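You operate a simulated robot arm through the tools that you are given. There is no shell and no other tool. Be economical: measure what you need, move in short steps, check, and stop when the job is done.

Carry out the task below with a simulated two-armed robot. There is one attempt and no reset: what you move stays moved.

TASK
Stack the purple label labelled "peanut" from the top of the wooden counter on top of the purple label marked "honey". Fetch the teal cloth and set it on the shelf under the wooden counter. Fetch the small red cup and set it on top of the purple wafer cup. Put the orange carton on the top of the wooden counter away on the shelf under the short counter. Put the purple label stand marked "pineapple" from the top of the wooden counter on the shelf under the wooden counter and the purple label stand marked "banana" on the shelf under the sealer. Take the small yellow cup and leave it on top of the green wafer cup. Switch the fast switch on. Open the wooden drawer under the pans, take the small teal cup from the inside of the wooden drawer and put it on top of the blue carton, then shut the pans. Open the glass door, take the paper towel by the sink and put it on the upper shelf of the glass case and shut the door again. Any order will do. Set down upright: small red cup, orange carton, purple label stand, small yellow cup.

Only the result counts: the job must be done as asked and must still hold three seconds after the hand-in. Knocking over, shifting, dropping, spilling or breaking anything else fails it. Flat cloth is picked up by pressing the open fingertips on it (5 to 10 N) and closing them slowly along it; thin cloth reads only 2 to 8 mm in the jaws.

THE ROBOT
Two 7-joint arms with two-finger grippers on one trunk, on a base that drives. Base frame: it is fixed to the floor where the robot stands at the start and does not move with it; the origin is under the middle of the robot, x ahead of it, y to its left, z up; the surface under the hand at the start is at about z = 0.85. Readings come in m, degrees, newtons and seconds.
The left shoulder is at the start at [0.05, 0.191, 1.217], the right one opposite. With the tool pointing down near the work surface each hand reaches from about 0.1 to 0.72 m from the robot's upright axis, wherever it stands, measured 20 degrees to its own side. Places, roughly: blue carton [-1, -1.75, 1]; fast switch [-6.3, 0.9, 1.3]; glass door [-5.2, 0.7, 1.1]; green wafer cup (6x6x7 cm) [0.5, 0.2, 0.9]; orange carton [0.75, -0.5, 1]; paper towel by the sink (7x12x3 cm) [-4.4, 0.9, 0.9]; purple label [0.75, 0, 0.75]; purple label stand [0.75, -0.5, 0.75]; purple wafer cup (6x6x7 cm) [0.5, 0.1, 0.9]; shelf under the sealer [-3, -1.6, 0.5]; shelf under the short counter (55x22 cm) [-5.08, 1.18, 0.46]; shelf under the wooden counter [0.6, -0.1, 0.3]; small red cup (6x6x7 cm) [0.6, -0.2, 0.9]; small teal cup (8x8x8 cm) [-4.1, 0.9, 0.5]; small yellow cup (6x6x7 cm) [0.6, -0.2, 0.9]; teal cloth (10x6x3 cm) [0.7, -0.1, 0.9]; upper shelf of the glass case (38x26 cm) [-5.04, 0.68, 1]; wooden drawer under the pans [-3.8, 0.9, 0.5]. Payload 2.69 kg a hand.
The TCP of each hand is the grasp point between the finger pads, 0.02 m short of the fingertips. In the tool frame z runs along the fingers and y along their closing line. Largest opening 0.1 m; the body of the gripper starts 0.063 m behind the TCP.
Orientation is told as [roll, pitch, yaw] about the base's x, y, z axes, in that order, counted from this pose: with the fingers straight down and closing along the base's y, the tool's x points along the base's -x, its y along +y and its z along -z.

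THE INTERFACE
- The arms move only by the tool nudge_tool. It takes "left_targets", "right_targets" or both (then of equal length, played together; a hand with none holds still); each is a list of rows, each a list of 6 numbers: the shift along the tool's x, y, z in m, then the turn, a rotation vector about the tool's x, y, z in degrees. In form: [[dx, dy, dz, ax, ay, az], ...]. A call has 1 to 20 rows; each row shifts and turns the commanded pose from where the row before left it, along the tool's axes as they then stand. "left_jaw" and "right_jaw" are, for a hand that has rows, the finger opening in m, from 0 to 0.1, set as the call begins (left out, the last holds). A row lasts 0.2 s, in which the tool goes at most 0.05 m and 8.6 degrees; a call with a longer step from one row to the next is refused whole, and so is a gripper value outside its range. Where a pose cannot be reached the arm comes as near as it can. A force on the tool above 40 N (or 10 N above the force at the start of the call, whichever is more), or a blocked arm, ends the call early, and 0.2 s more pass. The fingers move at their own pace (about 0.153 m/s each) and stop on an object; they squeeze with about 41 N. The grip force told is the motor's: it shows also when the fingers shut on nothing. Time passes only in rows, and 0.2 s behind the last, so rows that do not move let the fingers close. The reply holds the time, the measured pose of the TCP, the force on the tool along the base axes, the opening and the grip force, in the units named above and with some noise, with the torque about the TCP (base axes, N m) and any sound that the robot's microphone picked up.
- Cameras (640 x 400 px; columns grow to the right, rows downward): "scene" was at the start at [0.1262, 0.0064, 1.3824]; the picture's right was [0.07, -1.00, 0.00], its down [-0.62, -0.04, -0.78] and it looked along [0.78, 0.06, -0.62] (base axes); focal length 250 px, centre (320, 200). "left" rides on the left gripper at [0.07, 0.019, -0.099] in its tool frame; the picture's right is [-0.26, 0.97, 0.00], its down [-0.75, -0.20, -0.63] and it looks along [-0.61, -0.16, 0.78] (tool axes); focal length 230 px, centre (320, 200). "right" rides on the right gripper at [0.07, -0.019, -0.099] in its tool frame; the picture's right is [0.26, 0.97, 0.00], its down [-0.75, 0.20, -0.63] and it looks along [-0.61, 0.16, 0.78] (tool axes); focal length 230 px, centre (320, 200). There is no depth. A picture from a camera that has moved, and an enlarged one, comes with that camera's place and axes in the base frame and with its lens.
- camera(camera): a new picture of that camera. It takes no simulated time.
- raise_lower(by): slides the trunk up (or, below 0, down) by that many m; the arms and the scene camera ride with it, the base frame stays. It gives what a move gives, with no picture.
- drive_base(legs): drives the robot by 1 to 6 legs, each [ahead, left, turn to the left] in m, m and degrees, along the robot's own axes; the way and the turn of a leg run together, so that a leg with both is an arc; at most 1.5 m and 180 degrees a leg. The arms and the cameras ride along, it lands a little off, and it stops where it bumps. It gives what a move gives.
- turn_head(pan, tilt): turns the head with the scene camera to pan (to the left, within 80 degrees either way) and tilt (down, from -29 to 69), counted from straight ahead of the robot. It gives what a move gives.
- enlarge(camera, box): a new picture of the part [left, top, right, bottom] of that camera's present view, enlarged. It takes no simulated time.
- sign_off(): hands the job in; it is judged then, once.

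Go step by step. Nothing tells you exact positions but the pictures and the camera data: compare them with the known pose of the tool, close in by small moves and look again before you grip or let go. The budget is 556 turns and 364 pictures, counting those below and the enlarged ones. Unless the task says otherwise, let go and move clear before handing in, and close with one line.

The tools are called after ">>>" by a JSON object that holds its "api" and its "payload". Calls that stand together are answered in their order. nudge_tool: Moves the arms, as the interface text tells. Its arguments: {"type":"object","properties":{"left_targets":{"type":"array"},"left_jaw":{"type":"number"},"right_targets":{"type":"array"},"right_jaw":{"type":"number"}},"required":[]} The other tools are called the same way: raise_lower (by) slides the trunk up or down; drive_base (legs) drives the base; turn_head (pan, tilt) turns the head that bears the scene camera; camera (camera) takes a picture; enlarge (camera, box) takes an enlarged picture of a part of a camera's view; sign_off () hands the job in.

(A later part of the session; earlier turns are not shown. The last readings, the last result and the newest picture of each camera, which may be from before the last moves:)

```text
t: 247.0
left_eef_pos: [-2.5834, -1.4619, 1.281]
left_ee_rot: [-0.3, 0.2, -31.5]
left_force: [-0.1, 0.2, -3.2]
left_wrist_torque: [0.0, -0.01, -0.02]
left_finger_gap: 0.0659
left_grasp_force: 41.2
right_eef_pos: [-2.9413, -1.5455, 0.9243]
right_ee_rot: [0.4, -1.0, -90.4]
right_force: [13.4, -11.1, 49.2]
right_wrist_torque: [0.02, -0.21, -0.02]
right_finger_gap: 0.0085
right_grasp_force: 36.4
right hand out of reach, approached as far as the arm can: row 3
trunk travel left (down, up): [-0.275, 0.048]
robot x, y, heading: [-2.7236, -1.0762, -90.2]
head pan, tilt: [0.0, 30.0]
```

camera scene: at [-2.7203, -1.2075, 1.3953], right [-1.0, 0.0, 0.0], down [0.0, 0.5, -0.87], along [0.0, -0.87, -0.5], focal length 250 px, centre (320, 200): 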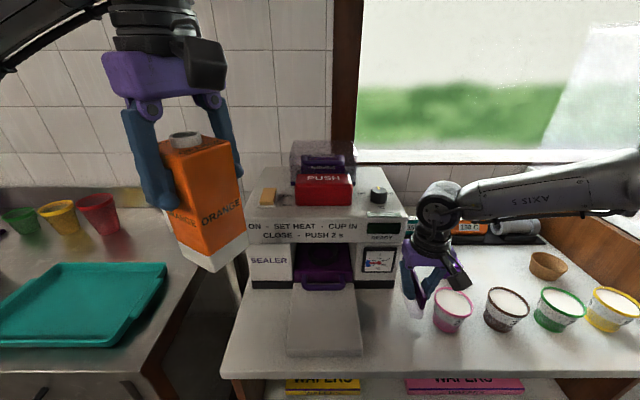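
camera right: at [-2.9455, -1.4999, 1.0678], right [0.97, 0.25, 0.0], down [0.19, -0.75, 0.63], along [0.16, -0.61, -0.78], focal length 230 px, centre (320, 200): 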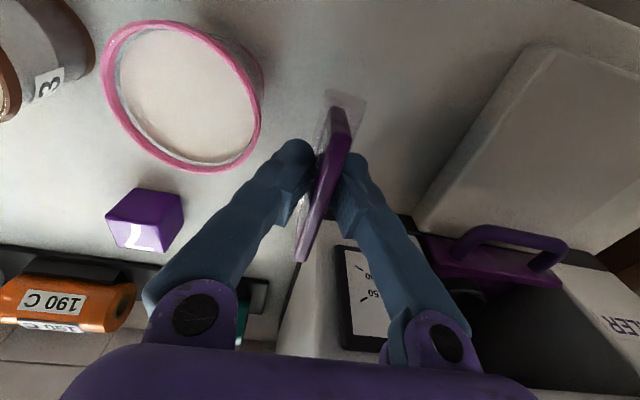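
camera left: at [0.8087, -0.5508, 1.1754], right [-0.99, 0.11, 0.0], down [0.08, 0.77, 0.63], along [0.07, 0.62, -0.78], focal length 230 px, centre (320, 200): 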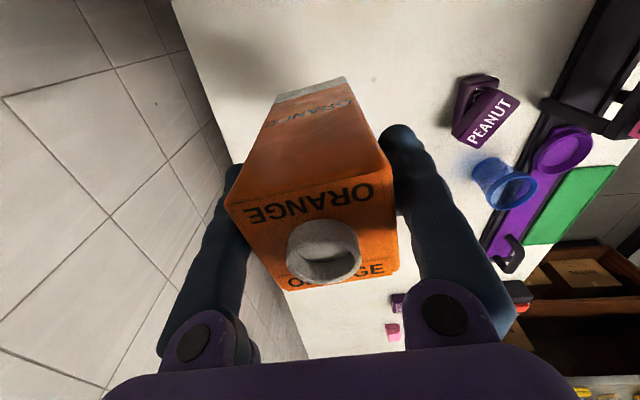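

I'm already in contact, so this counter is higher than I took it to be, and the arm drifted sideways at its limit. I'll lift a little at once and look.

>>> {"api": "nudge_tool", "payload": {"right_targets": [[0, 0, -0.012, 0, 0, 0], [0, 0, 0, 0, 0, 0]]}}

>>> {"api": "camera", "payload": {"camera": "right"}}

>>> {"api": "camera", "payload": {"camera": "scene"}}

```text
t: 247.6
left_eef_pos: [-2.5864, -1.4649, 1.2795]
left_ee_rot: [-0.1, 0.1, -31.3]
left_force: [-0.4, 0.3, -3.7]
left_wrist_torque: [-0.01, 0.01, -0.02]
left_finger_gap: 0.0657
left_grasp_force: 40.8
right_eef_pos: [-2.9483, -1.5423, 0.9248]
right_ee_rot: [-0.3, 0.5, -90.7]
right_force: [0.2, -0.4, -0.9]
right_wrist_torque: [0.03, 0.02, -0.01]
right_finger_gap: 0.0088
right_grasp_force: 36.3
trunk travel left (down, up): [-0.275, 0.048]
robot x, y, heading: [-2.7203, -1.0789, -90.0]
head pan, tilt: [0.0, 30.0]
```

```text
224 pictures are left
camera right: at [-2.9663, -1.4723, 1.0237], right [0.97, 0.25, 0.0], down [0.19, -0.76, 0.62], along [0.15, -0.6, -0.78], focal length 230 px, centre (320, 200)
```

right: 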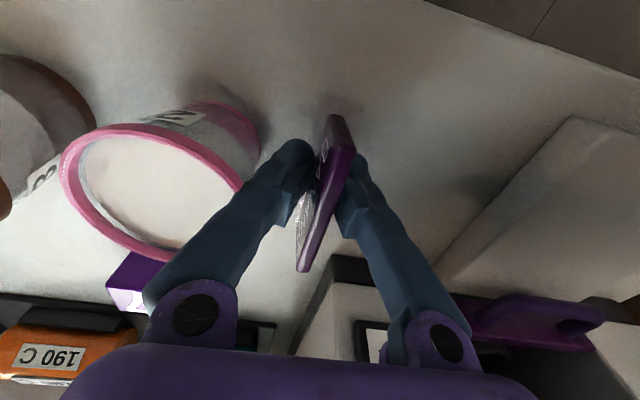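

```text
223 pictures are left
camera scene: at [-2.7205, -1.208, 1.3947], right [-1.0, 0.0, 0.0], down [0.0, 0.5, -0.87], along [0.0, -0.87, -0.5], focal length 250 px, centre (320, 200)
```

scene: 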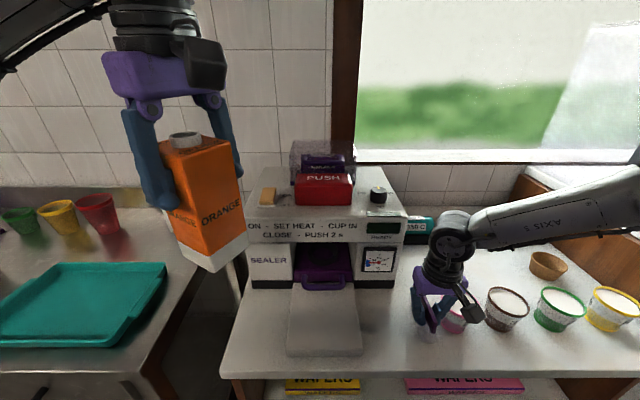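

The left finger is very near the pink cup. I'll zoom in to see whether they touch.

>>> {"api": "enlarge", "payload": {"camera": "scene", "box": [390, 230, 540, 360]}}

>>> {"api": "enlarge", "payload": {"camera": "right", "box": [150, 80, 450, 290]}}

```text
3.08 times, centred on (465, 295) of scene
camera zoom: at [-2.7205, -1.208, 1.3947], right [-1.0, 0.0, 0.0], down [0.0, 0.5, -0.87], along [0.0, -0.87, -0.5], focal length 770 px, centre (-126, -92)
```

zoom: 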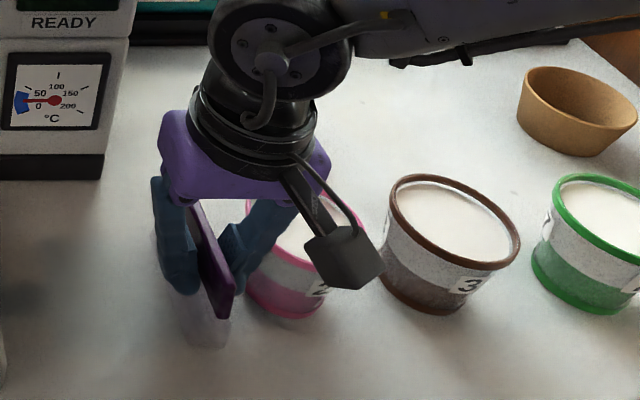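

```text
1.90 times, centred on (300, 185) of right
camera zoom: at [-2.9663, -1.4723, 1.0237], right [0.97, 0.25, 0.0], down [0.19, -0.76, 0.62], along [0.15, -0.6, -0.78], focal length 438 px, centre (358, 229)
```

zoom: 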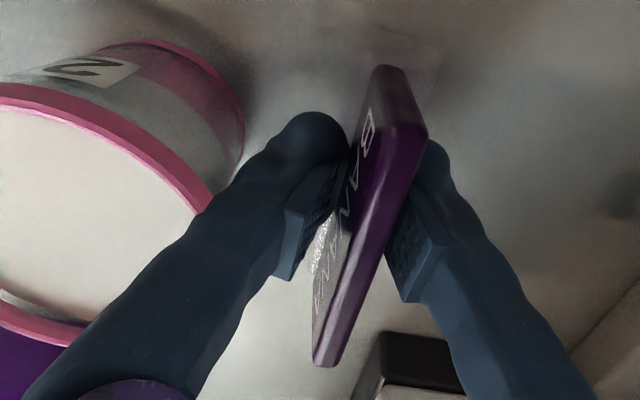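

The cup is standing where it was; the finger linkage had pressed on its rim. I'll lift straight up, then shift the base 0.1 m to the left for better reach.

>>> {"api": "nudge_tool", "payload": {"right_targets": [[0, 0, -0.03, 0, 0, 0], [0, 0, -0.04, 0, 0, 0], [0, 0, -0.04, 0, 0, 0], [0, 0, 0, 0, 0, 0]]}}

>>> {"api": "drive_base", "payload": {"legs": [[0, 0.1, 0]]}}

>>> {"api": "camera", "payload": {"camera": "right"}}

>>> {"api": "camera", "payload": {"camera": "scene"}}

```text
t: 248.6
left_eef_pos: [-2.5868, -1.4645, 1.2782]
left_ee_rot: [0.0, 0.1, -31.3]
left_force: [0.8, 0.0, -4.2]
left_wrist_torque: [0.0, 0.04, 0.0]
left_finger_gap: 0.0656
left_grasp_force: 41.4
right_eef_pos: [-2.946, -1.5453, 1.0368]
right_ee_rot: [0.0, 0.1, -90.6]
right_force: [0.6, -0.2, -1.6]
right_wrist_torque: [-0.03, 0.0, 0.01]
right_finger_gap: 0.0087
right_grasp_force: 36.4
trunk travel left (down, up): [-0.275, 0.048]
robot x, y, heading: [-2.7177, -1.0777, -90.3]
head pan, tilt: [0.0, 30.0]
```

```text
t: 250.1
left_eef_pos: [-2.484, -1.4648, 1.2789]
left_ee_rot: [-0.1, 0.2, -31.3]
left_force: [-0.1, 0.8, -3.3]
left_wrist_torque: [0.04, 0.04, 0.0]
left_finger_gap: 0.0656
left_grasp_force: 41.3
right_eef_pos: [-2.8456, -1.5453, 1.0369]
right_ee_rot: [0.0, 0.0, -90.6]
right_force: [-0.7, 0.5, -1.2]
right_wrist_torque: [-0.01, 0.01, 0.0]
right_finger_gap: 0.0086
right_grasp_force: 36.4
trunk travel left (down, up): [-0.275, 0.048]
robot x, y, heading: [-2.6193, -1.0748, -90.0]
head pan, tilt: [0.0, 30.0]
```

```text
220 pictures are left
camera right: at [-2.8636, -1.4754, 1.1348], right [0.97, 0.25, 0.0], down [0.19, -0.75, 0.63], along [0.16, -0.61, -0.78], focal length 230 px, centre (320, 200)
```

right: 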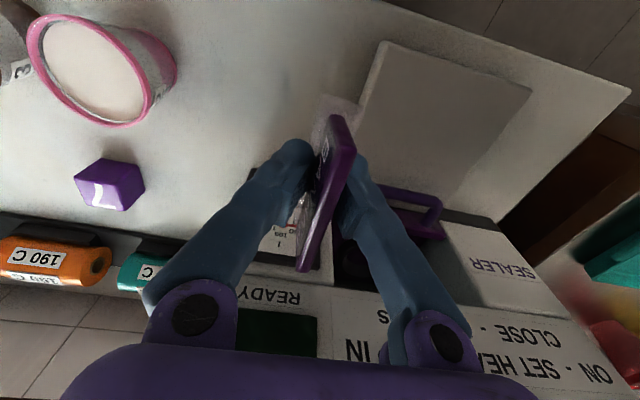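

```text
219 pictures are left
camera scene: at [-2.6187, -1.2083, 1.3952], right [-1.0, 0.0, 0.0], down [0.0, 0.5, -0.87], along [0.0, -0.87, -0.5], focal length 250 px, centre (320, 200)
```

scene: 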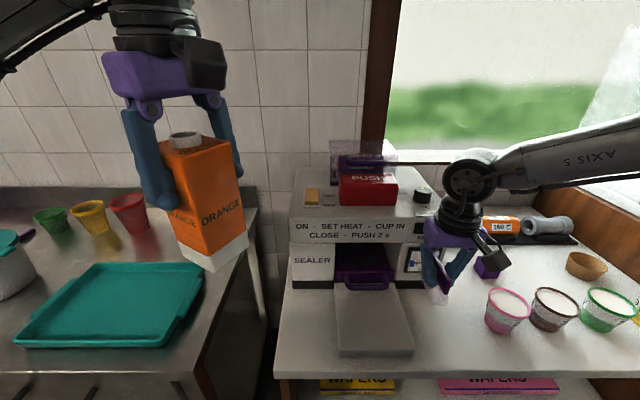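

The middle of the free spot is x -2.88. I'll move there, lower to a safe height, then continue in single careful steps.

>>> {"api": "nudge_tool", "payload": {"right_targets": [[-0.015, -0.035, 0, 0, 0, 0], [0, 0, 0.035, 0, 0, 0], [0, 0, 0.035, 0, 0, 0], [0, 0, 0.02, 0, 0, 0], [0, 0, 0, 0, 0, 0]]}}

>>> {"api": "camera", "payload": {"camera": "right"}}

>>> {"api": "enlarge", "payload": {"camera": "scene", "box": [390, 210, 560, 380]}}

```text
t: 251.3
left_eef_pos: [-2.485, -1.4636, 1.2795]
left_ee_rot: [0.0, 0.1, -31.3]
left_force: [-0.6, -0.6, -3.2]
left_wrist_torque: [-0.03, 0.02, 0.02]
left_finger_gap: 0.0657
left_grasp_force: 40.7
right_eef_pos: [-2.8808, -1.5605, 0.9481]
right_ee_rot: [0.0, 0.0, -90.6]
right_force: [0.4, -0.1, -1.2]
right_wrist_torque: [0.0, 0.03, -0.01]
right_finger_gap: 0.0088
right_grasp_force: 37.1
trunk travel left (down, up): [-0.275, 0.048]
robot x, y, heading: [-2.6217, -1.0774, -90.2]
head pan, tilt: [0.0, 30.0]
```

```text
218 pictures are left
camera right: at [-2.8994, -1.4912, 1.0452], right [0.97, 0.25, 0.0], down [0.19, -0.75, 0.63], along [0.16, -0.61, -0.78], focal length 230 px, centre (320, 200)
```

right: 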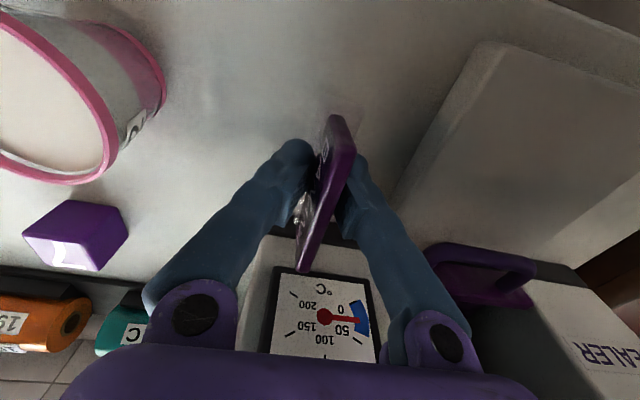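

```text
2.35 times, centred on (475, 295) of scene
camera zoom: at [-2.6188, -1.2082, 1.3953], right [-1.0, 0.0, 0.0], down [0.0, 0.5, -0.87], along [0.0, -0.87, -0.5], focal length 589 px, centre (-45, -24)
```

zoom: 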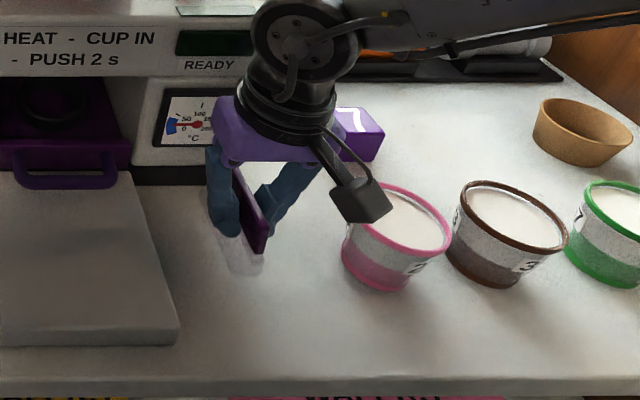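

>>> {"api": "nudge_tool", "payload": {"right_targets": [[0, 0, 0.008, 0, 0, 0], [0, 0, 0.008, 0, 0, 0], [0, 0, 0.008, 0, 0, 0], [0, 0, 0, 0, 0, 0]]}}

>>> {"api": "enlarge", "payload": {"camera": "scene", "box": [390, 210, 560, 380]}}

```text
t: 252.3
left_eef_pos: [-2.4853, -1.4627, 1.2796]
left_ee_rot: [-0.1, -0.1, -31.3]
left_force: [1.1, -0.4, -3.5]
left_wrist_torque: [0.06, 0.02, 0.0]
left_finger_gap: 0.0661
left_grasp_force: 40.7
right_eef_pos: [-2.8798, -1.5613, 0.9233]
right_ee_rot: [0.0, -0.1, -90.6]
right_force: [0.3, 0.9, 6.9]
right_wrist_torque: [-0.33, 0.05, -0.02]
right_finger_gap: 0.0087
right_grasp_force: 36.9
trunk travel left (down, up): [-0.275, 0.048]
robot x, y, heading: [-2.6172, -1.0779, -90.3]
head pan, tilt: [0.0, 30.0]
```

```text
2.35 times, centred on (475, 295) of scene
camera zoom: at [-2.6186, -1.2077, 1.3954], right [-1.0, 0.0, 0.0], down [0.0, 0.5, -0.87], along [0.0, -0.87, -0.5], focal length 589 px, centre (-45, -24)
```

zoom: 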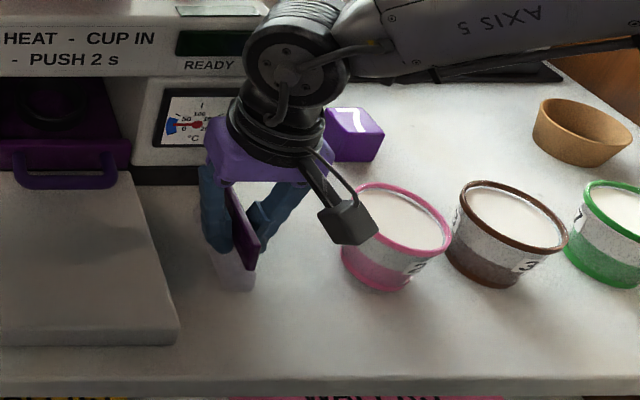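

The stand has turned in the grip, with its far end lower. That is the very direction I need for a tilted hand, so I'll lift a little and tilt the hand back 30 degrees. Then I can square the stand against this counter.

>>> {"api": "nudge_tool", "payload": {"right_targets": [[0, 0, -0.03, 0, 0, 0], [0, 0, -0.03, 0, 0, 0], [0, 0, 0, 0, -7.5, 0], [0, 0, 0, 0, -7.5, 0], [0, 0, 0, 0, -7.5, 0], [0, 0, 0, 0, -7.5, 0], [0, 0, 0, 0, 0, 0]]}}

>>> {"api": "camera", "payload": {"camera": "right"}}

>>> {"api": "enlarge", "payload": {"camera": "scene", "box": [390, 190, 560, 360]}}

```text
t: 253.9
left_eef_pos: [-2.4845, -1.4646, 1.279]
left_ee_rot: [-0.1, 0.2, -31.3]
left_force: [0.3, -0.2, -3.0]
left_wrist_torque: [0.02, 0.03, 0.06]
left_finger_gap: 0.0658
left_grasp_force: 40.9
right_eef_pos: [-2.8791, -1.5604, 0.9834]
right_ee_rot: [0.0, -30.0, -90.7]
right_force: [-0.5, 0.1, -0.7]
right_wrist_torque: [0.03, 0.0, 0.0]
right_finger_gap: 0.0088
right_grasp_force: 36.6
trunk travel left (down, up): [-0.275, 0.048]
robot x, y, heading: [-2.62, -1.0752, -90.3]
head pan, tilt: [0.0, 30.0]
```

```text
215 pictures are left
camera right: at [-2.8978, -1.45, 1.0326], right [0.97, 0.21, -0.13], down [0.2, -0.34, 0.92], along [0.15, -0.92, -0.37], focal length 230 px, centre (320, 200)
```

right: 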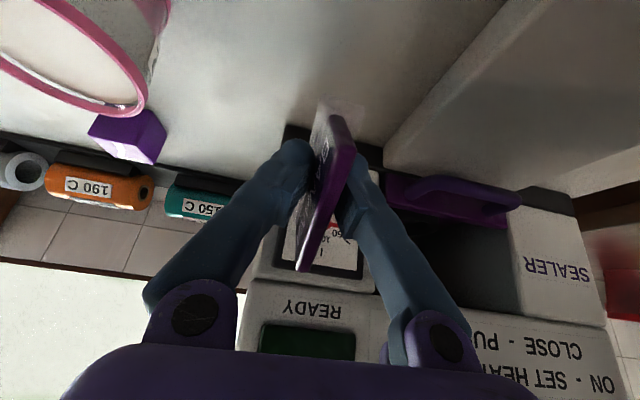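

```text
2.35 times, centred on (475, 275) of scene
camera zoom: at [-2.6185, -1.2085, 1.3952], right [-1.0, 0.0, 0.0], down [0.0, 0.5, -0.87], along [0.0, -0.87, -0.5], focal length 589 px, centre (-45, 24)
```

zoom: 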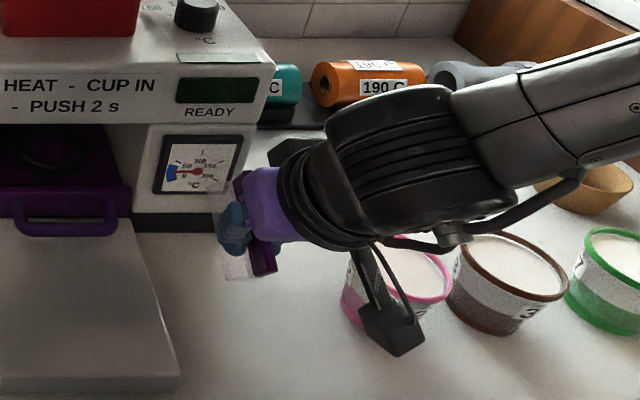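

The hand is tilted 30 degrees, pointing under and forward. I'll lower straight down in small steps to feel how the stand meets the counter.

>>> {"api": "nudge_tool", "payload": {"right_targets": [[0.01, 0, 0.0173, 0, 0, 0], [0.01, 0, 0.0173, 0, 0, 0], [0.004, 0, 0.0069, 0, 0, 0], [0.003, 0, 0.0052, 0, 0, 0], [0, 0, 0, 0, 0, 0]]}}

>>> {"api": "camera", "payload": {"camera": "right"}}

```text
t: 255.1
left_eef_pos: [-2.483, -1.4613, 1.2801]
left_ee_rot: [-0.3, 0.2, -31.3]
left_force: [0.8, -0.2, -3.5]
left_wrist_torque: [-0.01, 0.02, -0.01]
left_finger_gap: 0.0659
left_grasp_force: 40.7
right_eef_pos: [-2.8759, -1.5601, 0.9361]
right_ee_rot: [0.0, -30.6, -90.4]
right_force: [4.9, -0.6, 37.5]
right_wrist_torque: [0.33, 0.17, -0.03]
right_finger_gap: 0.0091
right_grasp_force: 36.5
trunk travel left (down, up): [-0.275, 0.048]
robot x, y, heading: [-2.6206, -1.0804, -90.1]
head pan, tilt: [0.0, 30.0]
```

```text
213 pictures are left
camera right: at [-2.8949, -1.4499, 0.9827], right [0.97, 0.21, -0.13], down [0.2, -0.33, 0.92], along [0.16, -0.92, -0.36], focal length 230 px, centre (320, 200)
```

right: 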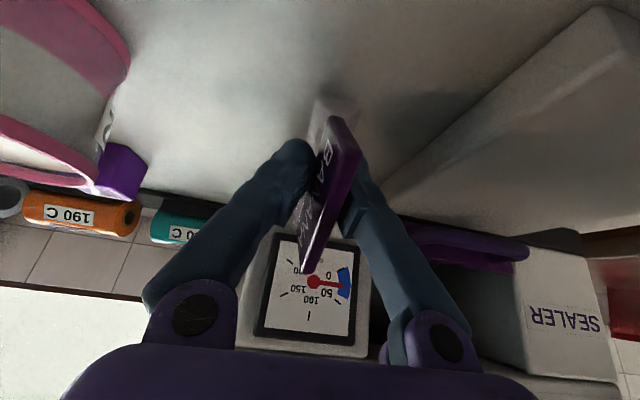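

The stand now sits flat against the counter with the hand tilted (top at z of about 0.895). I'll lift, raise the carton hand, back off and lower the trunk.

>>> {"api": "nudge_tool", "payload": {"right_targets": [[-0.01, 0, -0.0173, 0, 0, 0], [-0.02, 0, -0.0346, 0, 0, 0], [-0.02, 0, -0.0346, 0, 0, 0], [0, 0, 0, 0, 0, 0]], "left_targets": [[0.013, 0.021, -0.03, 0, 0, 0], [0.013, 0.021, -0.03, 0, 0, 0], [0.013, 0.021, -0.03, 0, 0, 0], [0.013, 0.021, -0.03, 0, 0, 0]]}}

>>> {"api": "drive_base", "payload": {"legs": [[-0.4, 0, 0]]}}

>>> {"api": "raise_lower", "payload": {"by": -0.27}}

>>> {"api": "camera", "payload": {"camera": "scene"}}

```text
t: 256.1
left_eef_pos: [-2.4861, -1.3628, 1.3974]
left_ee_rot: [0.0, 0.2, -31.3]
left_force: [-0.6, 0.2, -4.3]
left_wrist_torque: [-0.03, 0.02, 0.0]
left_finger_gap: 0.0662
left_grasp_force: 40.5
right_eef_pos: [-2.8797, -1.5568, 1.0301]
right_ee_rot: [0.1, -30.0, -90.5]
right_force: [0.3, 0.5, -1.0]
right_wrist_torque: [0.0, -0.03, -0.03]
right_finger_gap: 0.0087
right_grasp_force: 36.6
trunk travel left (down, up): [-0.275, 0.048]
robot x, y, heading: [-2.6177, -1.0781, -90.2]
head pan, tilt: [0.0, 30.0]
```

```text
t: 258.6
left_eef_pos: [-2.4845, -0.9653, 1.398]
left_ee_rot: [-0.1, 0.1, -31.7]
left_force: [0.2, 0.9, -3.2]
left_wrist_torque: [0.02, 0.01, 0.0]
left_finger_gap: 0.0657
left_grasp_force: 41.2
right_eef_pos: [-2.8798, -1.1557, 1.029]
right_ee_rot: [0.1, -30.1, -91.0]
right_force: [-0.3, 0.3, -0.4]
right_wrist_torque: [0.03, -0.01, 0.0]
right_finger_gap: 0.0088
right_grasp_force: 36.6
trunk travel left (down, up): [-0.275, 0.048]
robot x, y, heading: [-2.615, -0.6749, -90.6]
head pan, tilt: [0.0, 30.0]
```

```text
t: 261.4
left_eef_pos: [-2.4859, -0.9656, 1.1271]
left_ee_rot: [-0.1, 0.1, -31.7]
left_force: [-0.3, 0.3, -3.9]
left_wrist_torque: [0.01, 0.02, 0.03]
left_finger_gap: 0.0657
left_grasp_force: 40.6
right_eef_pos: [-2.8794, -1.1557, 0.7592]
right_ee_rot: [0.0, -30.0, -90.9]
right_force: [0.3, -0.2, -0.1]
right_wrist_torque: [0.0, -0.01, 0.03]
right_finger_gap: 0.0089
right_grasp_force: 36.6
trunk travel left (down, up): [-0.005, 0.318]
robot x, y, heading: [-2.6171, -0.6821, -90.6]
head pan, tilt: [0.0, 30.0]
```

```text
212 pictures are left
camera scene: at [-2.6171, -0.8081, 1.1253], right [-1.0, 0.01, 0.0], down [0.01, 0.5, -0.87], along [-0.01, -0.87, -0.5], focal length 250 px, centre (320, 200)
```

scene: 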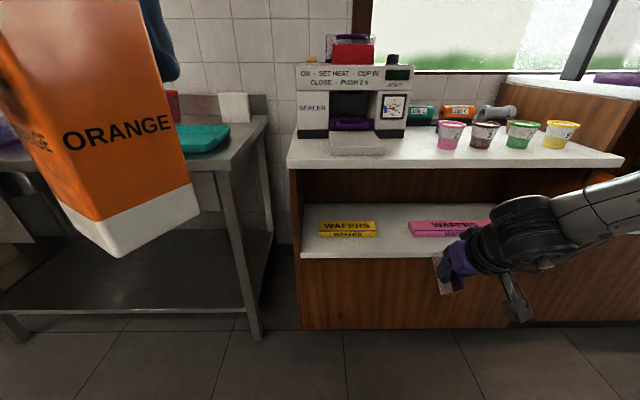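

The gap between the WAFERS boxes is x -2.84 to -2.98, and the shelf is at z of about 0.51. I'll lower the right hand to z 0.60 outside, line it up at x -2.91 and check.

>>> {"api": "nudge_tool", "payload": {"right_targets": [[0.02, -0.015, 0.0346, 0, 0, 0], [0.02, -0.015, 0.0346, 0, 0, 0], [0.02, 0, 0.0346, 0, 0, 0], [0.02, 0, 0.0346, 0, 0, 0], [0, 0, 0, 0, 0, 0]]}}

>>> {"api": "camera", "payload": {"camera": "scene"}}

>>> {"api": "camera", "payload": {"camera": "right"}}

```text
t: 262.6
left_eef_pos: [-2.4839, -0.9662, 1.1278]
left_ee_rot: [0.0, 0.2, -31.7]
left_force: [0.1, -0.6, -2.7]
left_wrist_torque: [-0.01, 0.05, 0.0]
left_finger_gap: 0.0656
left_grasp_force: 41.0
right_eef_pos: [-2.9082, -1.1544, 0.6]
right_ee_rot: [0.0, -30.0, -91.0]
right_force: [-0.8, 0.1, -0.8]
right_wrist_torque: [0.03, -0.01, 0.02]
right_finger_gap: 0.0088
right_grasp_force: 36.8
trunk travel left (down, up): [-0.005, 0.318]
robot x, y, heading: [-2.6198, -0.6787, -90.7]
head pan, tilt: [0.0, 30.0]
```

```text
211 pictures are left
camera scene: at [-2.6173, -0.8081, 1.1253], right [-1.0, 0.01, 0.0], down [0.01, 0.5, -0.87], along [-0.01, -0.87, -0.5], focal length 250 px, centre (320, 200)
```

scene: 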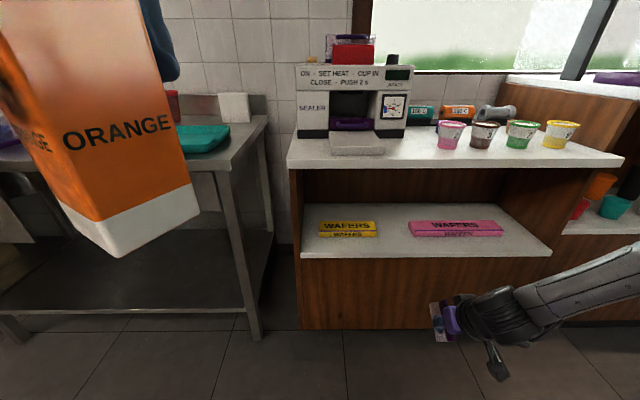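

```text
210 pictures are left
camera right: at [-2.926, -1.0446, 0.6492], right [0.97, 0.21, -0.13], down [0.19, -0.34, 0.92], along [0.15, -0.92, -0.37], focal length 230 px, centre (320, 200)
```

right: 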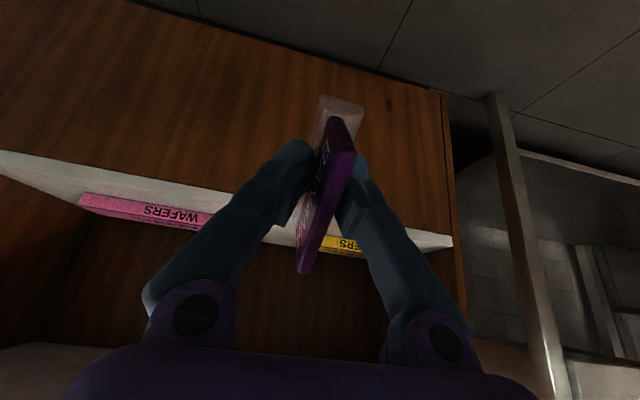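

Alignment agrees. I'll drive forward 0.3, check, then do the rest.

>>> {"api": "drive_base", "payload": {"legs": [[0.3, 0, 0.5]]}}

>>> {"api": "camera", "payload": {"camera": "scene"}}

>>> {"api": "camera", "payload": {"camera": "right"}}

```text
t: 264.6
left_eef_pos: [-2.4834, -1.2659, 1.1282]
left_ee_rot: [0.0, 0.2, -31.3]
left_force: [0.3, -0.6, -3.2]
left_wrist_torque: [0.03, -0.02, 0.05]
left_finger_gap: 0.0658
left_grasp_force: 41.2
right_eef_pos: [-2.9063, -1.4581, 0.6001]
right_ee_rot: [0.0, -29.9, -90.6]
right_force: [-0.1, 0.1, -1.4]
right_wrist_torque: [0.05, -0.03, 0.0]
right_finger_gap: 0.009
right_grasp_force: 36.5
trunk travel left (down, up): [-0.005, 0.318]
robot x, y, heading: [-2.6182, -0.9794, -90.2]
head pan, tilt: [0.0, 30.0]
```

```text
209 pictures are left
camera scene: at [-2.6184, -1.1092, 1.1252], right [-1.0, 0.0, 0.0], down [0.0, 0.5, -0.87], along [0.0, -0.87, -0.5], focal length 250 px, centre (320, 200)
```

scene: 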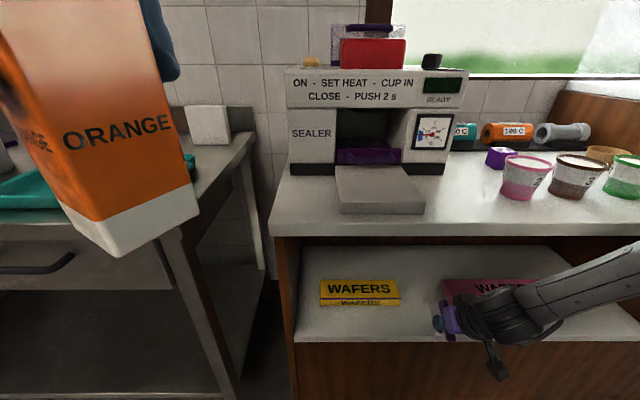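

```text
208 pictures are left
camera right: at [-2.9254, -1.3477, 0.6495], right [0.97, 0.21, -0.13], down [0.2, -0.34, 0.92], along [0.15, -0.92, -0.37], focal length 230 px, centre (320, 200)
```

right: 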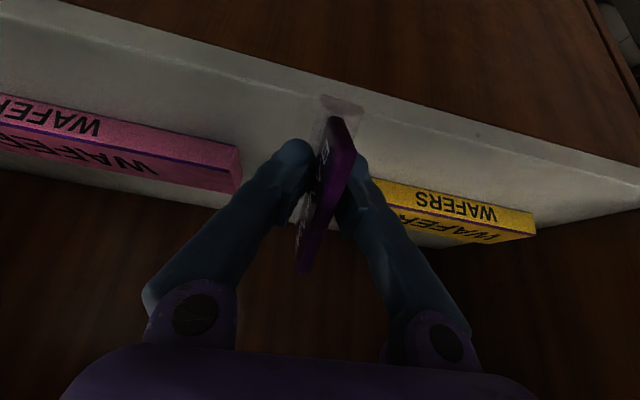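

All clear. I'll drive the last 0.09 m in.

>>> {"api": "drive_base", "payload": {"legs": [[0.09, 0, 0]]}}

>>> {"api": "nudge_tool", "payload": {"right_targets": [[0.01, 0, 0.0173, 0, 0, 0], [0.005, 0, 0.0087, 0, 0, 0], [0, 0, 0, 0, 0, 0]]}}

>>> {"api": "camera", "payload": {"camera": "right"}}

```text
t: 265.9
left_eef_pos: [-2.4858, -1.3545, 1.1273]
left_ee_rot: [0.0, 0.1, -31.3]
left_force: [-0.3, -0.4, -3.1]
left_wrist_torque: [0.07, 0.01, -0.03]
left_finger_gap: 0.0658
left_grasp_force: 40.9
right_eef_pos: [-2.9055, -1.5322, 0.5939]
right_ee_rot: [0.2, -28.6, -90.4]
right_force: [0.1, -0.2, -1.6]
right_wrist_torque: [0.03, 0.02, -0.01]
right_finger_gap: 0.0091
right_grasp_force: 35.7
trunk travel left (down, up): [-0.005, 0.318]
robot x, y, heading: [-2.6197, -1.0706, -90.3]
head pan, tilt: [0.0, 30.0]
stopped in leg 1: the robot was blocked; the commanded pose is now the measured one
```

```text
t: 266.6
left_eef_pos: [-2.485, -1.3524, 1.129]
left_ee_rot: [-0.2, 0.1, -31.4]
left_force: [0.2, 0.0, -3.4]
left_wrist_torque: [0.02, 0.01, -0.02]
left_finger_gap: 0.0661
left_grasp_force: 41.0
right_eef_pos: [-2.9145, -1.5293, 0.5801]
right_ee_rot: [0.2, -28.8, -90.4]
right_force: [-0.7, -0.2, -0.9]
right_wrist_torque: [0.01, 0.03, -0.05]
right_finger_gap: 0.0086
right_grasp_force: 36.3
right hand out of reach, approached as far as the arm can: row 1, 2
trunk travel left (down, up): [-0.005, 0.318]
robot x, y, heading: [-2.6161, -1.0657, -90.5]
head pan, tilt: [0.0, 30.0]
```

```text
207 pictures are left
camera right: at [-2.9331, -1.4202, 0.6327], right [0.97, 0.22, -0.12], down [0.19, -0.35, 0.91], along [0.16, -0.91, -0.39], focal length 230 px, centre (320, 200)
```

right: 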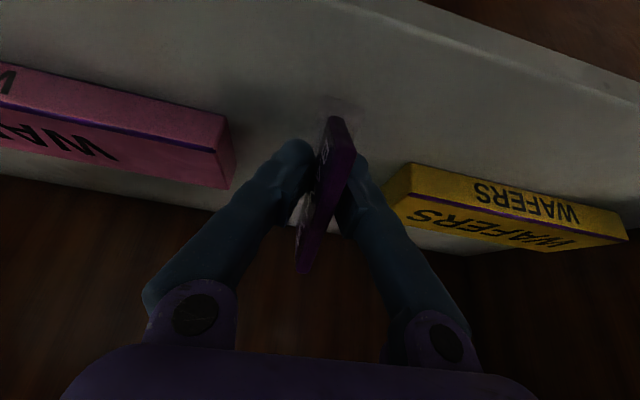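

The wrist touched the counter's front edge; the hand needs to be lower first. I'll back off 4 cm, lower and try again.

>>> {"api": "drive_base", "payload": {"legs": [[-0.05, 0, 0]]}}

>>> {"api": "nudge_tool", "payload": {"right_targets": [[0, 0, 0, 0, -1.3, 0], [0.005, 0.006, 0.0087, 0, 0, 0], [0.0025, 0, 0.0043, 0, 0, 0], [0, 0, 0, 0, 0, 0]]}}

>>> {"api": "camera", "payload": {"camera": "scene"}}

>>> {"api": "camera", "payload": {"camera": "right"}}

```text
t: 267.6
left_eef_pos: [-2.4865, -1.3057, 1.1274]
left_ee_rot: [0.1, 0.1, -31.4]
left_force: [0.0, 0.3, -2.8]
left_wrist_torque: [0.01, -0.01, 0.04]
left_finger_gap: 0.0657
left_grasp_force: 41.2
right_eef_pos: [-2.9139, -1.4816, 0.5786]
right_ee_rot: [0.3, -28.6, -90.4]
right_force: [-1.3, 0.0, -1.3]
right_wrist_torque: [0.02, 0.01, 0.0]
right_finger_gap: 0.0088
right_grasp_force: 36.2
trunk travel left (down, up): [-0.005, 0.318]
robot x, y, heading: [-2.6179, -1.0174, -90.4]
head pan, tilt: [0.0, 30.0]
```

```text
t: 268.6
left_eef_pos: [-2.485, -1.306, 1.1278]
left_ee_rot: [0.0, 0.2, -31.4]
left_force: [0.3, -0.5, -3.7]
left_wrist_torque: [0.01, 0.03, -0.05]
left_finger_gap: 0.0657
left_grasp_force: 41.9
right_eef_pos: [-2.916, -1.4797, 0.5792]
right_ee_rot: [0.3, -29.9, -90.4]
right_force: [-0.6, -0.5, -1.1]
right_wrist_torque: [0.02, -0.02, 0.0]
right_finger_gap: 0.009
right_grasp_force: 36.8
right hand out of reach, approached as far as the arm can: row 2, 3
trunk travel left (down, up): [-0.005, 0.318]
robot x, y, heading: [-2.6184, -1.0183, -90.2]
head pan, tilt: [0.0, 30.0]
```

```text
206 pictures are left
camera scene: at [-2.6186, -1.1483, 1.1253], right [-1.0, 0.01, 0.0], down [0.0, 0.5, -0.87], along [-0.01, -0.87, -0.5], focal length 250 px, centre (320, 200)
```

scene: 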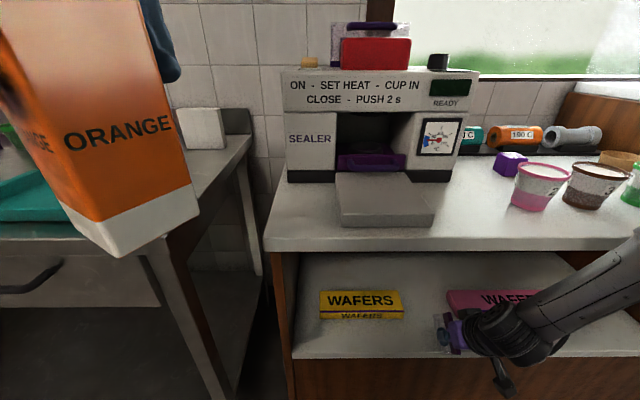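

```text
205 pictures are left
camera right: at [-2.9357, -1.3697, 0.6286], right [0.97, 0.22, -0.12], down [0.19, -0.34, 0.92], along [0.16, -0.92, -0.37], focal length 230 px, centre (320, 200)
```

right: 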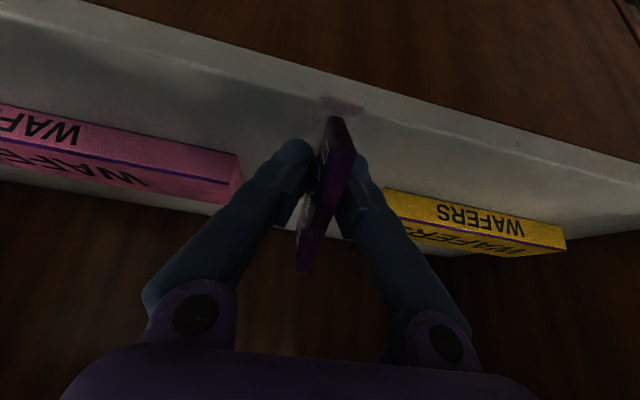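

The arm is at a limit again this far inward. I'll back off 0.12, shift the base 0.12 to the left and move the hand the same amount outward.

>>> {"api": "drive_base", "payload": {"legs": [[-0.14, 0, 0], [0, 0.12, 0]]}}

>>> {"api": "nudge_tool", "payload": {"right_targets": [[0, -0.04, 0, 0, 0, 0], [0, -0.04, 0, 0, 0, 0], [0, -0.03, 0, 0, 0, 0], [0.005, 0, 0.0087, 0, 0, 0], [0.005, 0, 0.0087, 0, 0, 0], [0, 0, 0, 0, 0, 0]]}}

```text
t: 271.2
left_eef_pos: [-2.3648, -1.165, 1.1273]
left_ee_rot: [0.0, 0.2, -31.3]
left_force: [-0.4, 0.6, -3.2]
left_wrist_torque: [-0.03, 0.08, 0.0]
left_finger_gap: 0.0658
left_grasp_force: 41.2
right_eef_pos: [-2.7961, -1.3398, 0.5784]
right_ee_rot: [0.3, -29.9, -90.4]
right_force: [0.0, 0.5, -0.7]
right_wrist_torque: [0.04, -0.02, -0.01]
right_finger_gap: 0.0088
right_grasp_force: 36.8
trunk travel left (down, up): [-0.005, 0.318]
robot x, y, heading: [-2.4986, -0.8785, -90.4]
head pan, tilt: [0.0, 30.0]
```

```text
t: 272.6
left_eef_pos: [-2.3659, -1.1661, 1.1261]
left_ee_rot: [0.0, 0.2, -31.3]
left_force: [-0.6, 0.0, -2.7]
left_wrist_torque: [0.03, 0.02, 0.0]
left_finger_gap: 0.0658
left_grasp_force: 41.7
right_eef_pos: [-2.9063, -1.3399, 0.5587]
right_ee_rot: [0.3, -29.9, -90.4]
right_force: [0.2, 0.1, -0.6]
right_wrist_torque: [0.0, 0.03, 0.04]
right_finger_gap: 0.0086
right_grasp_force: 37.1
trunk travel left (down, up): [-0.005, 0.318]
robot x, y, heading: [-2.4976, -0.874, -90.2]
head pan, tilt: [0.0, 30.0]
```

Now it reaches lower. I'll raise 8 mm for lip clearance and drive in 0.2.

>>> {"api": "nudge_tool", "payload": {"right_targets": [[-0.004, 0, -0.007, 0, 0, 0], [0, 0, 0, 0, 0, 0]]}}

>>> {"api": "drive_base", "payload": {"legs": [[0.2, 0, 0]]}}

>>> {"api": "camera", "payload": {"camera": "right"}}

>>> {"api": "camera", "payload": {"camera": "scene"}}

```text
t: 273.2
left_eef_pos: [-2.3646, -1.1657, 1.1278]
left_ee_rot: [0.0, 0.3, -31.4]
left_force: [0.2, 1.0, -2.8]
left_wrist_torque: [0.01, 0.02, 0.02]
left_finger_gap: 0.0657
left_grasp_force: 40.8
right_eef_pos: [-2.906, -1.3392, 0.566]
right_ee_rot: [0.4, -29.9, -90.3]
right_force: [0.7, -0.2, -1.1]
right_wrist_torque: [0.02, -0.01, -0.01]
right_finger_gap: 0.0091
right_grasp_force: 36.7
trunk travel left (down, up): [-0.005, 0.318]
robot x, y, heading: [-2.4983, -0.8807, -90.4]
head pan, tilt: [0.0, 30.0]
```

```text
t: 274.5
left_eef_pos: [-2.3674, -1.2941, 1.1256]
left_ee_rot: [0.1, 0.0, -31.4]
left_force: [-0.1, -0.6, -4.3]
left_wrist_torque: [0.04, 0.02, -0.02]
left_finger_gap: 0.0657
left_grasp_force: 40.7
right_eef_pos: [-2.9068, -1.4667, 0.5686]
right_ee_rot: [0.4, -29.9, -90.5]
right_force: [-0.9, 6.4, 11.4]
right_wrist_torque: [0.18, 0.13, -0.05]
right_finger_gap: 0.0093
right_grasp_force: 36.6
trunk travel left (down, up): [-0.005, 0.318]
robot x, y, heading: [-2.5024, -1.0086, -90.4]
head pan, tilt: [0.0, 30.0]
stopped in leg 1: the force on the tool passed its limit at 94 N (the readings are from after the stop); the commanded pose is now the measured one
```

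```text
204 pictures are left
camera right: at [-2.9257, -1.3564, 0.6178], right [0.97, 0.22, -0.12], down [0.19, -0.34, 0.92], along [0.16, -0.92, -0.37], focal length 230 px, centre (320, 200)
```

right: 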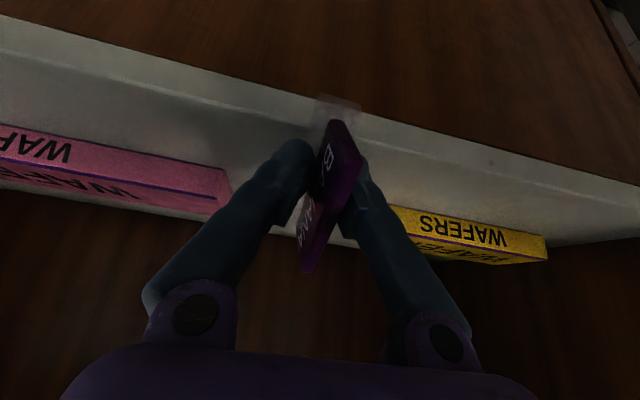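

```text
203 pictures are left
camera scene: at [-2.4997, -1.1363, 1.1252], right [-1.0, 0.01, 0.0], down [0.0, 0.5, -0.87], along [-0.01, -0.87, -0.5], focal length 250 px, centre (320, 200)
```

scene: 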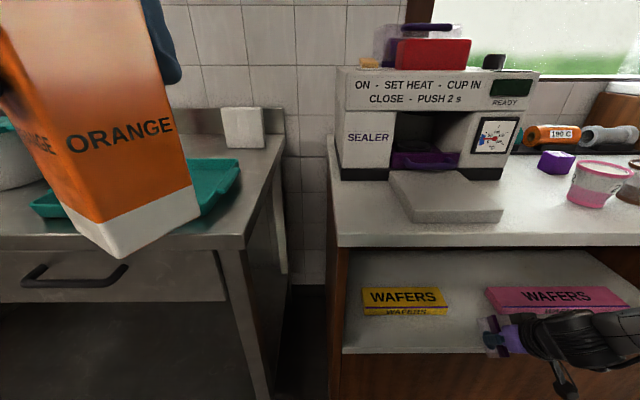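

The stand's far end struck the shelf lip, so it was too low. I'll back off and inspect the stand in the grip.

>>> {"api": "drive_base", "payload": {"legs": [[-0.15, 0, 0]]}}

>>> {"api": "enlarge", "payload": {"camera": "right", "box": [230, 70, 430, 290]}}

>>> {"api": "enlarge", "payload": {"camera": "scene", "box": [440, 260, 640, 400]}}

```text
t: 275.9
left_eef_pos: [-2.3658, -1.1456, 1.1274]
left_ee_rot: [0.1, 0.0, -31.4]
left_force: [0.2, -0.3, -2.9]
left_wrist_torque: [-0.02, 0.02, -0.02]
left_finger_gap: 0.0658
left_grasp_force: 40.8
right_eef_pos: [-2.9067, -1.3172, 0.5667]
right_ee_rot: [0.4, -29.7, -90.6]
right_force: [-0.6, -0.2, -0.7]
right_wrist_torque: [0.04, 0.01, -0.04]
right_finger_gap: 0.0093
right_grasp_force: 37.1
trunk travel left (down, up): [-0.005, 0.318]
robot x, y, heading: [-2.4974, -0.8564, -90.3]
head pan, tilt: [0.0, 30.0]
```

```text
1.82 times, centred on (330, 180) of right
camera zoom: at [-2.9251, -1.2072, 0.6173], right [0.97, 0.22, -0.12], down [0.19, -0.34, 0.92], along [0.16, -0.92, -0.37], focal length 418 px, centre (302, 236)
```

zoom: 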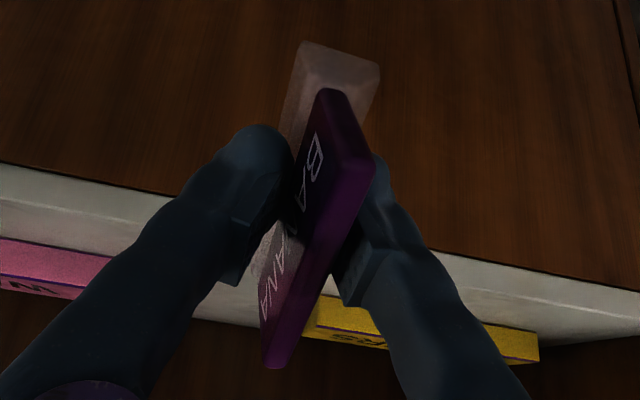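

```text
2.86 times, centred on (540, 330) of scene
camera zoom: at [-2.499, -0.9879, 1.1253], right [-1.0, 0.01, 0.0], down [0.0, 0.5, -0.87], along [-0.01, -0.87, -0.5], focal length 715 px, centre (-309, -171)
```

zoom: 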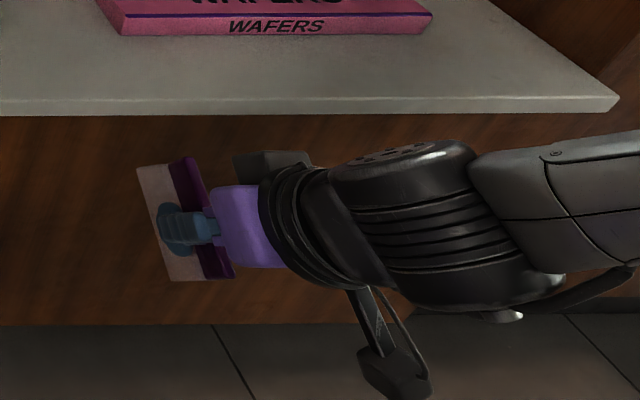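

The push turned the stand in the grip, far end up about 22 degrees. The cleanest way is a proper regrasp: set it down on the sealer counter, then grip it again with the hand tilted. I'll raise the trunk and hand and level the stand.

>>> {"api": "raise_lower", "payload": {"by": 0.27}}

>>> {"api": "nudge_tool", "payload": {"right_targets": [[-0.02, 0, -0.0346, 0, 0, 0], [-0.02, 0, -0.0346, 0, 0, 0], [-0.02, 0.013, -0.0346, 0, 0, 0], [-0.02, 0.013, -0.0346, 0, 0, 0], [-0.02, 0, -0.0346, 0, 0, 0], [0, 0, 0, 0, 7.3, 0], [0, 0, 0, 0, 7.3, 0], [0, 0, 0, 0, 7.3, 0], [0, 0, 0, 0, 0, 0]]}}

>>> {"api": "camera", "payload": {"camera": "scene"}}

>>> {"api": "camera", "payload": {"camera": "right"}}

```text
t: 278.6
left_eef_pos: [-2.3656, -1.1468, 1.3964]
left_ee_rot: [0.1, 0.1, -31.4]
left_force: [-0.2, -1.0, -2.8]
left_wrist_torque: [0.04, 0.02, 0.01]
left_finger_gap: 0.0658
left_grasp_force: 40.4
right_eef_pos: [-2.9058, -1.3167, 0.8361]
right_ee_rot: [0.4, -29.8, -90.6]
right_force: [-0.2, -0.1, -0.8]
right_wrist_torque: [0.02, 0.0, 0.03]
right_finger_gap: 0.0089
right_grasp_force: 36.9
trunk travel left (down, up): [-0.275, 0.048]
robot x, y, heading: [-2.4977, -0.8561, -90.2]
head pan, tilt: [0.0, 30.0]
```

```text
t: 280.6
left_eef_pos: [-2.3662, -1.1453, 1.396]
left_ee_rot: [0.1, 0.1, -31.4]
left_force: [-0.3, -0.1, -2.7]
left_wrist_torque: [0.0, 0.0, -0.01]
left_finger_gap: 0.0658
left_grasp_force: 40.8
right_eef_pos: [-2.8819, -1.3173, 1.0384]
right_ee_rot: [0.5, -7.8, -90.4]
right_force: [0.3, -0.4, -0.2]
right_wrist_torque: [-0.03, 0.0, 0.01]
right_finger_gap: 0.0092
right_grasp_force: 36.4
trunk travel left (down, up): [-0.275, 0.048]
robot x, y, heading: [-2.499, -0.8572, -90.3]
head pan, tilt: [0.0, 30.0]
```

```text
200 pictures are left
camera scene: at [-2.4993, -0.9878, 1.3953], right [-1.0, 0.01, 0.0], down [0.0, 0.5, -0.87], along [-0.01, -0.87, -0.5], focal length 250 px, centre (320, 200)
```

scene: 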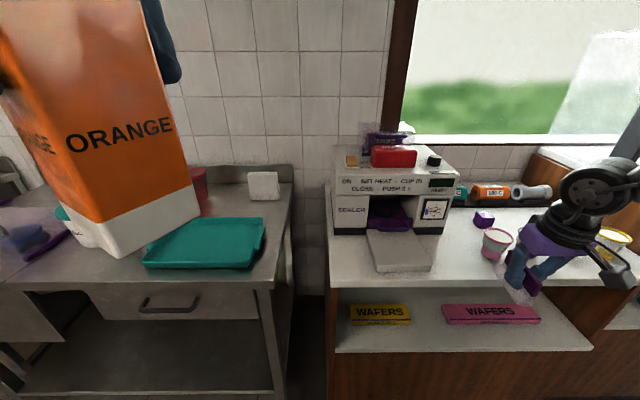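

```text
199 pictures are left
camera right: at [-2.9016, -1.2344, 1.1249], right [0.97, 0.25, -0.03], down [0.19, -0.66, 0.73], along [0.16, -0.71, -0.69], focal length 230 px, centre (320, 200)
```

right: 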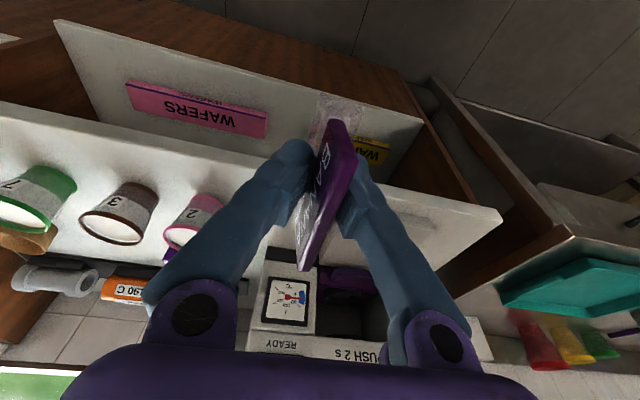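

Level now. I'll drive in 0.24 over the free spot and look before lowering.

>>> {"api": "drive_base", "payload": {"legs": [[0.24, 0, 0]]}}

>>> {"api": "nudge_tool", "payload": {"right_targets": [[0.004, 0, 0.03, 0, 0, 0], [0.005, 0, 0.035, 0, 0, 0], [0, 0, 0, 0, 0, 0]]}}

>>> {"api": "camera", "payload": {"camera": "right"}}

>>> {"api": "enlarge", "payload": {"camera": "scene", "box": [440, 180, 640, 340]}}

```text
t: 282.4
left_eef_pos: [-2.3653, -1.3859, 1.3963]
left_ee_rot: [0.1, 0.1, -30.9]
left_force: [0.5, -0.2, -3.1]
left_wrist_torque: [0.07, -0.01, 0.01]
left_finger_gap: 0.0658
left_grasp_force: 41.3
right_eef_pos: [-2.8797, -1.5613, 1.0378]
right_ee_rot: [0.4, -7.8, -90.1]
right_force: [0.0, -0.2, -1.1]
right_wrist_torque: [0.02, -0.01, -0.01]
right_finger_gap: 0.009
right_grasp_force: 36.7
trunk travel left (down, up): [-0.275, 0.048]
robot x, y, heading: [-2.4989, -1.0933, -90.1]
head pan, tilt: [0.0, 30.0]
```

```text
t: 283.2
left_eef_pos: [-2.3661, -1.3847, 1.397]
left_ee_rot: [0.0, 0.0, -30.9]
left_force: [0.1, 0.2, -2.3]
left_wrist_torque: [-0.01, 0.03, -0.01]
left_finger_gap: 0.0659
left_grasp_force: 40.9
right_eef_pos: [-2.879, -1.5614, 0.9725]
right_ee_rot: [0.4, -7.9, -90.0]
right_force: [-0.3, 0.0, -0.9]
right_wrist_torque: [-0.02, -0.01, 0.02]
right_finger_gap: 0.0088
right_grasp_force: 36.4
trunk travel left (down, up): [-0.275, 0.048]
robot x, y, heading: [-2.5018, -1.0955, -90.0]
head pan, tilt: [0.0, 30.0]
```

```text
198 pictures are left
camera right: at [-2.8986, -1.4783, 1.0588], right [0.97, 0.25, -0.03], down [0.2, -0.66, 0.73], along [0.17, -0.71, -0.68], focal length 230 px, centre (320, 200)
```

right: 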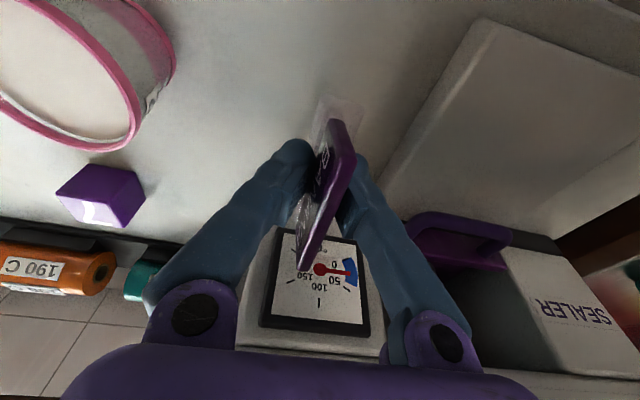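

```text
2.50 times, centred on (540, 260) of scene
camera zoom: at [-2.499, -1.228, 1.3954], right [-1.0, 0.0, 0.0], down [0.0, 0.5, -0.87], along [0.0, -0.87, -0.5], focal length 626 px, centre (-230, 50)
```

zoom: 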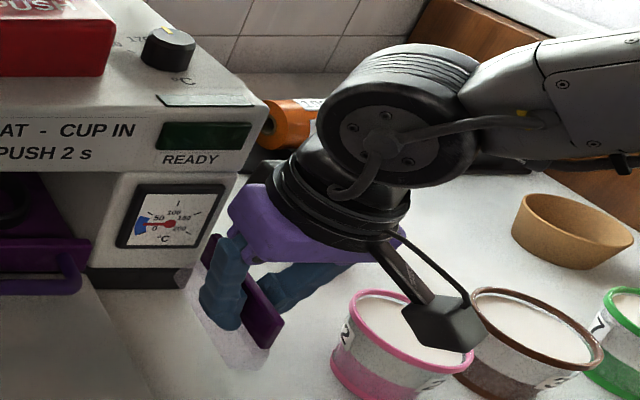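

>>> {"api": "nudge_tool", "payload": {"right_targets": [[0.002, 0, 0.012, 0, 0, 0], [0.001, 0, 0.01, 0, 0, 0], [0.0005, 0, 0.005, 0, 0, 0], [0, 0, 0, 0, 0, 0]]}}

```text
t: 284.2
left_eef_pos: [-2.3653, -1.3858, 1.3964]
left_ee_rot: [0.1, 0.0, -31.0]
left_force: [-0.1, 0.0, -3.3]
left_wrist_torque: [0.01, 0.02, 0.01]
left_finger_gap: 0.0659
left_grasp_force: 40.6
right_eef_pos: [-2.8791, -1.5613, 0.9445]
right_ee_rot: [0.4, -8.0, -90.0]
right_force: [0.2, -0.2, -1.0]
right_wrist_torque: [0.0, -0.01, -0.01]
right_finger_gap: 0.009
right_grasp_force: 36.8
trunk travel left (down, up): [-0.275, 0.048]
robot x, y, heading: [-2.502, -1.0979, -90.2]
head pan, tilt: [0.0, 30.0]
```

>>> {"api": "nudge_tool", "payload": {"right_targets": [[0.0003, 0, 0.003, 0, 0, 0], [0.0003, 0, 0.003, 0, 0, 0], [0, 0, 0, 0, 0, 0]]}}

```text
t: 285.0
left_eef_pos: [-2.3659, -1.3861, 1.3964]
left_ee_rot: [0.1, 0.1, -31.0]
left_force: [1.3, 1.0, -2.9]
left_wrist_torque: [0.02, 0.02, 0.01]
left_finger_gap: 0.0655
left_grasp_force: 41.5
right_eef_pos: [-2.8789, -1.5623, 0.9387]
right_ee_rot: [0.4, -7.9, -90.1]
right_force: [0.4, 0.2, -2.0]
right_wrist_torque: [0.0, 0.0, 0.0]
right_finger_gap: 0.0087
right_grasp_force: 36.8
trunk travel left (down, up): [-0.275, 0.048]
robot x, y, heading: [-2.5011, -1.0965, -90.0]
head pan, tilt: [0.0, 30.0]
```

>>> {"api": "nudge_tool", "payload": {"right_targets": [[0.0003, 0, 0.003, 0, 0, 0], [0.0003, 0, 0.003, 0, 0, 0], [0, 0, 0, 0, 0, 0]]}}

```text
t: 285.8
left_eef_pos: [-2.3664, -1.3857, 1.3965]
left_ee_rot: [0.2, 0.1, -31.0]
left_force: [0.0, 0.4, -2.1]
left_wrist_torque: [0.02, -0.01, 0.02]
left_finger_gap: 0.0659
left_grasp_force: 40.9
right_eef_pos: [-2.8784, -1.5623, 0.9315]
right_ee_rot: [0.4, -8.0, -90.1]
right_force: [-0.1, -0.4, -1.6]
right_wrist_torque: [0.01, -0.01, -0.03]
right_finger_gap: 0.0088
right_grasp_force: 36.4
trunk travel left (down, up): [-0.275, 0.048]
robot x, y, heading: [-2.4981, -1.0943, -90.0]
head pan, tilt: [0.0, 30.0]
```

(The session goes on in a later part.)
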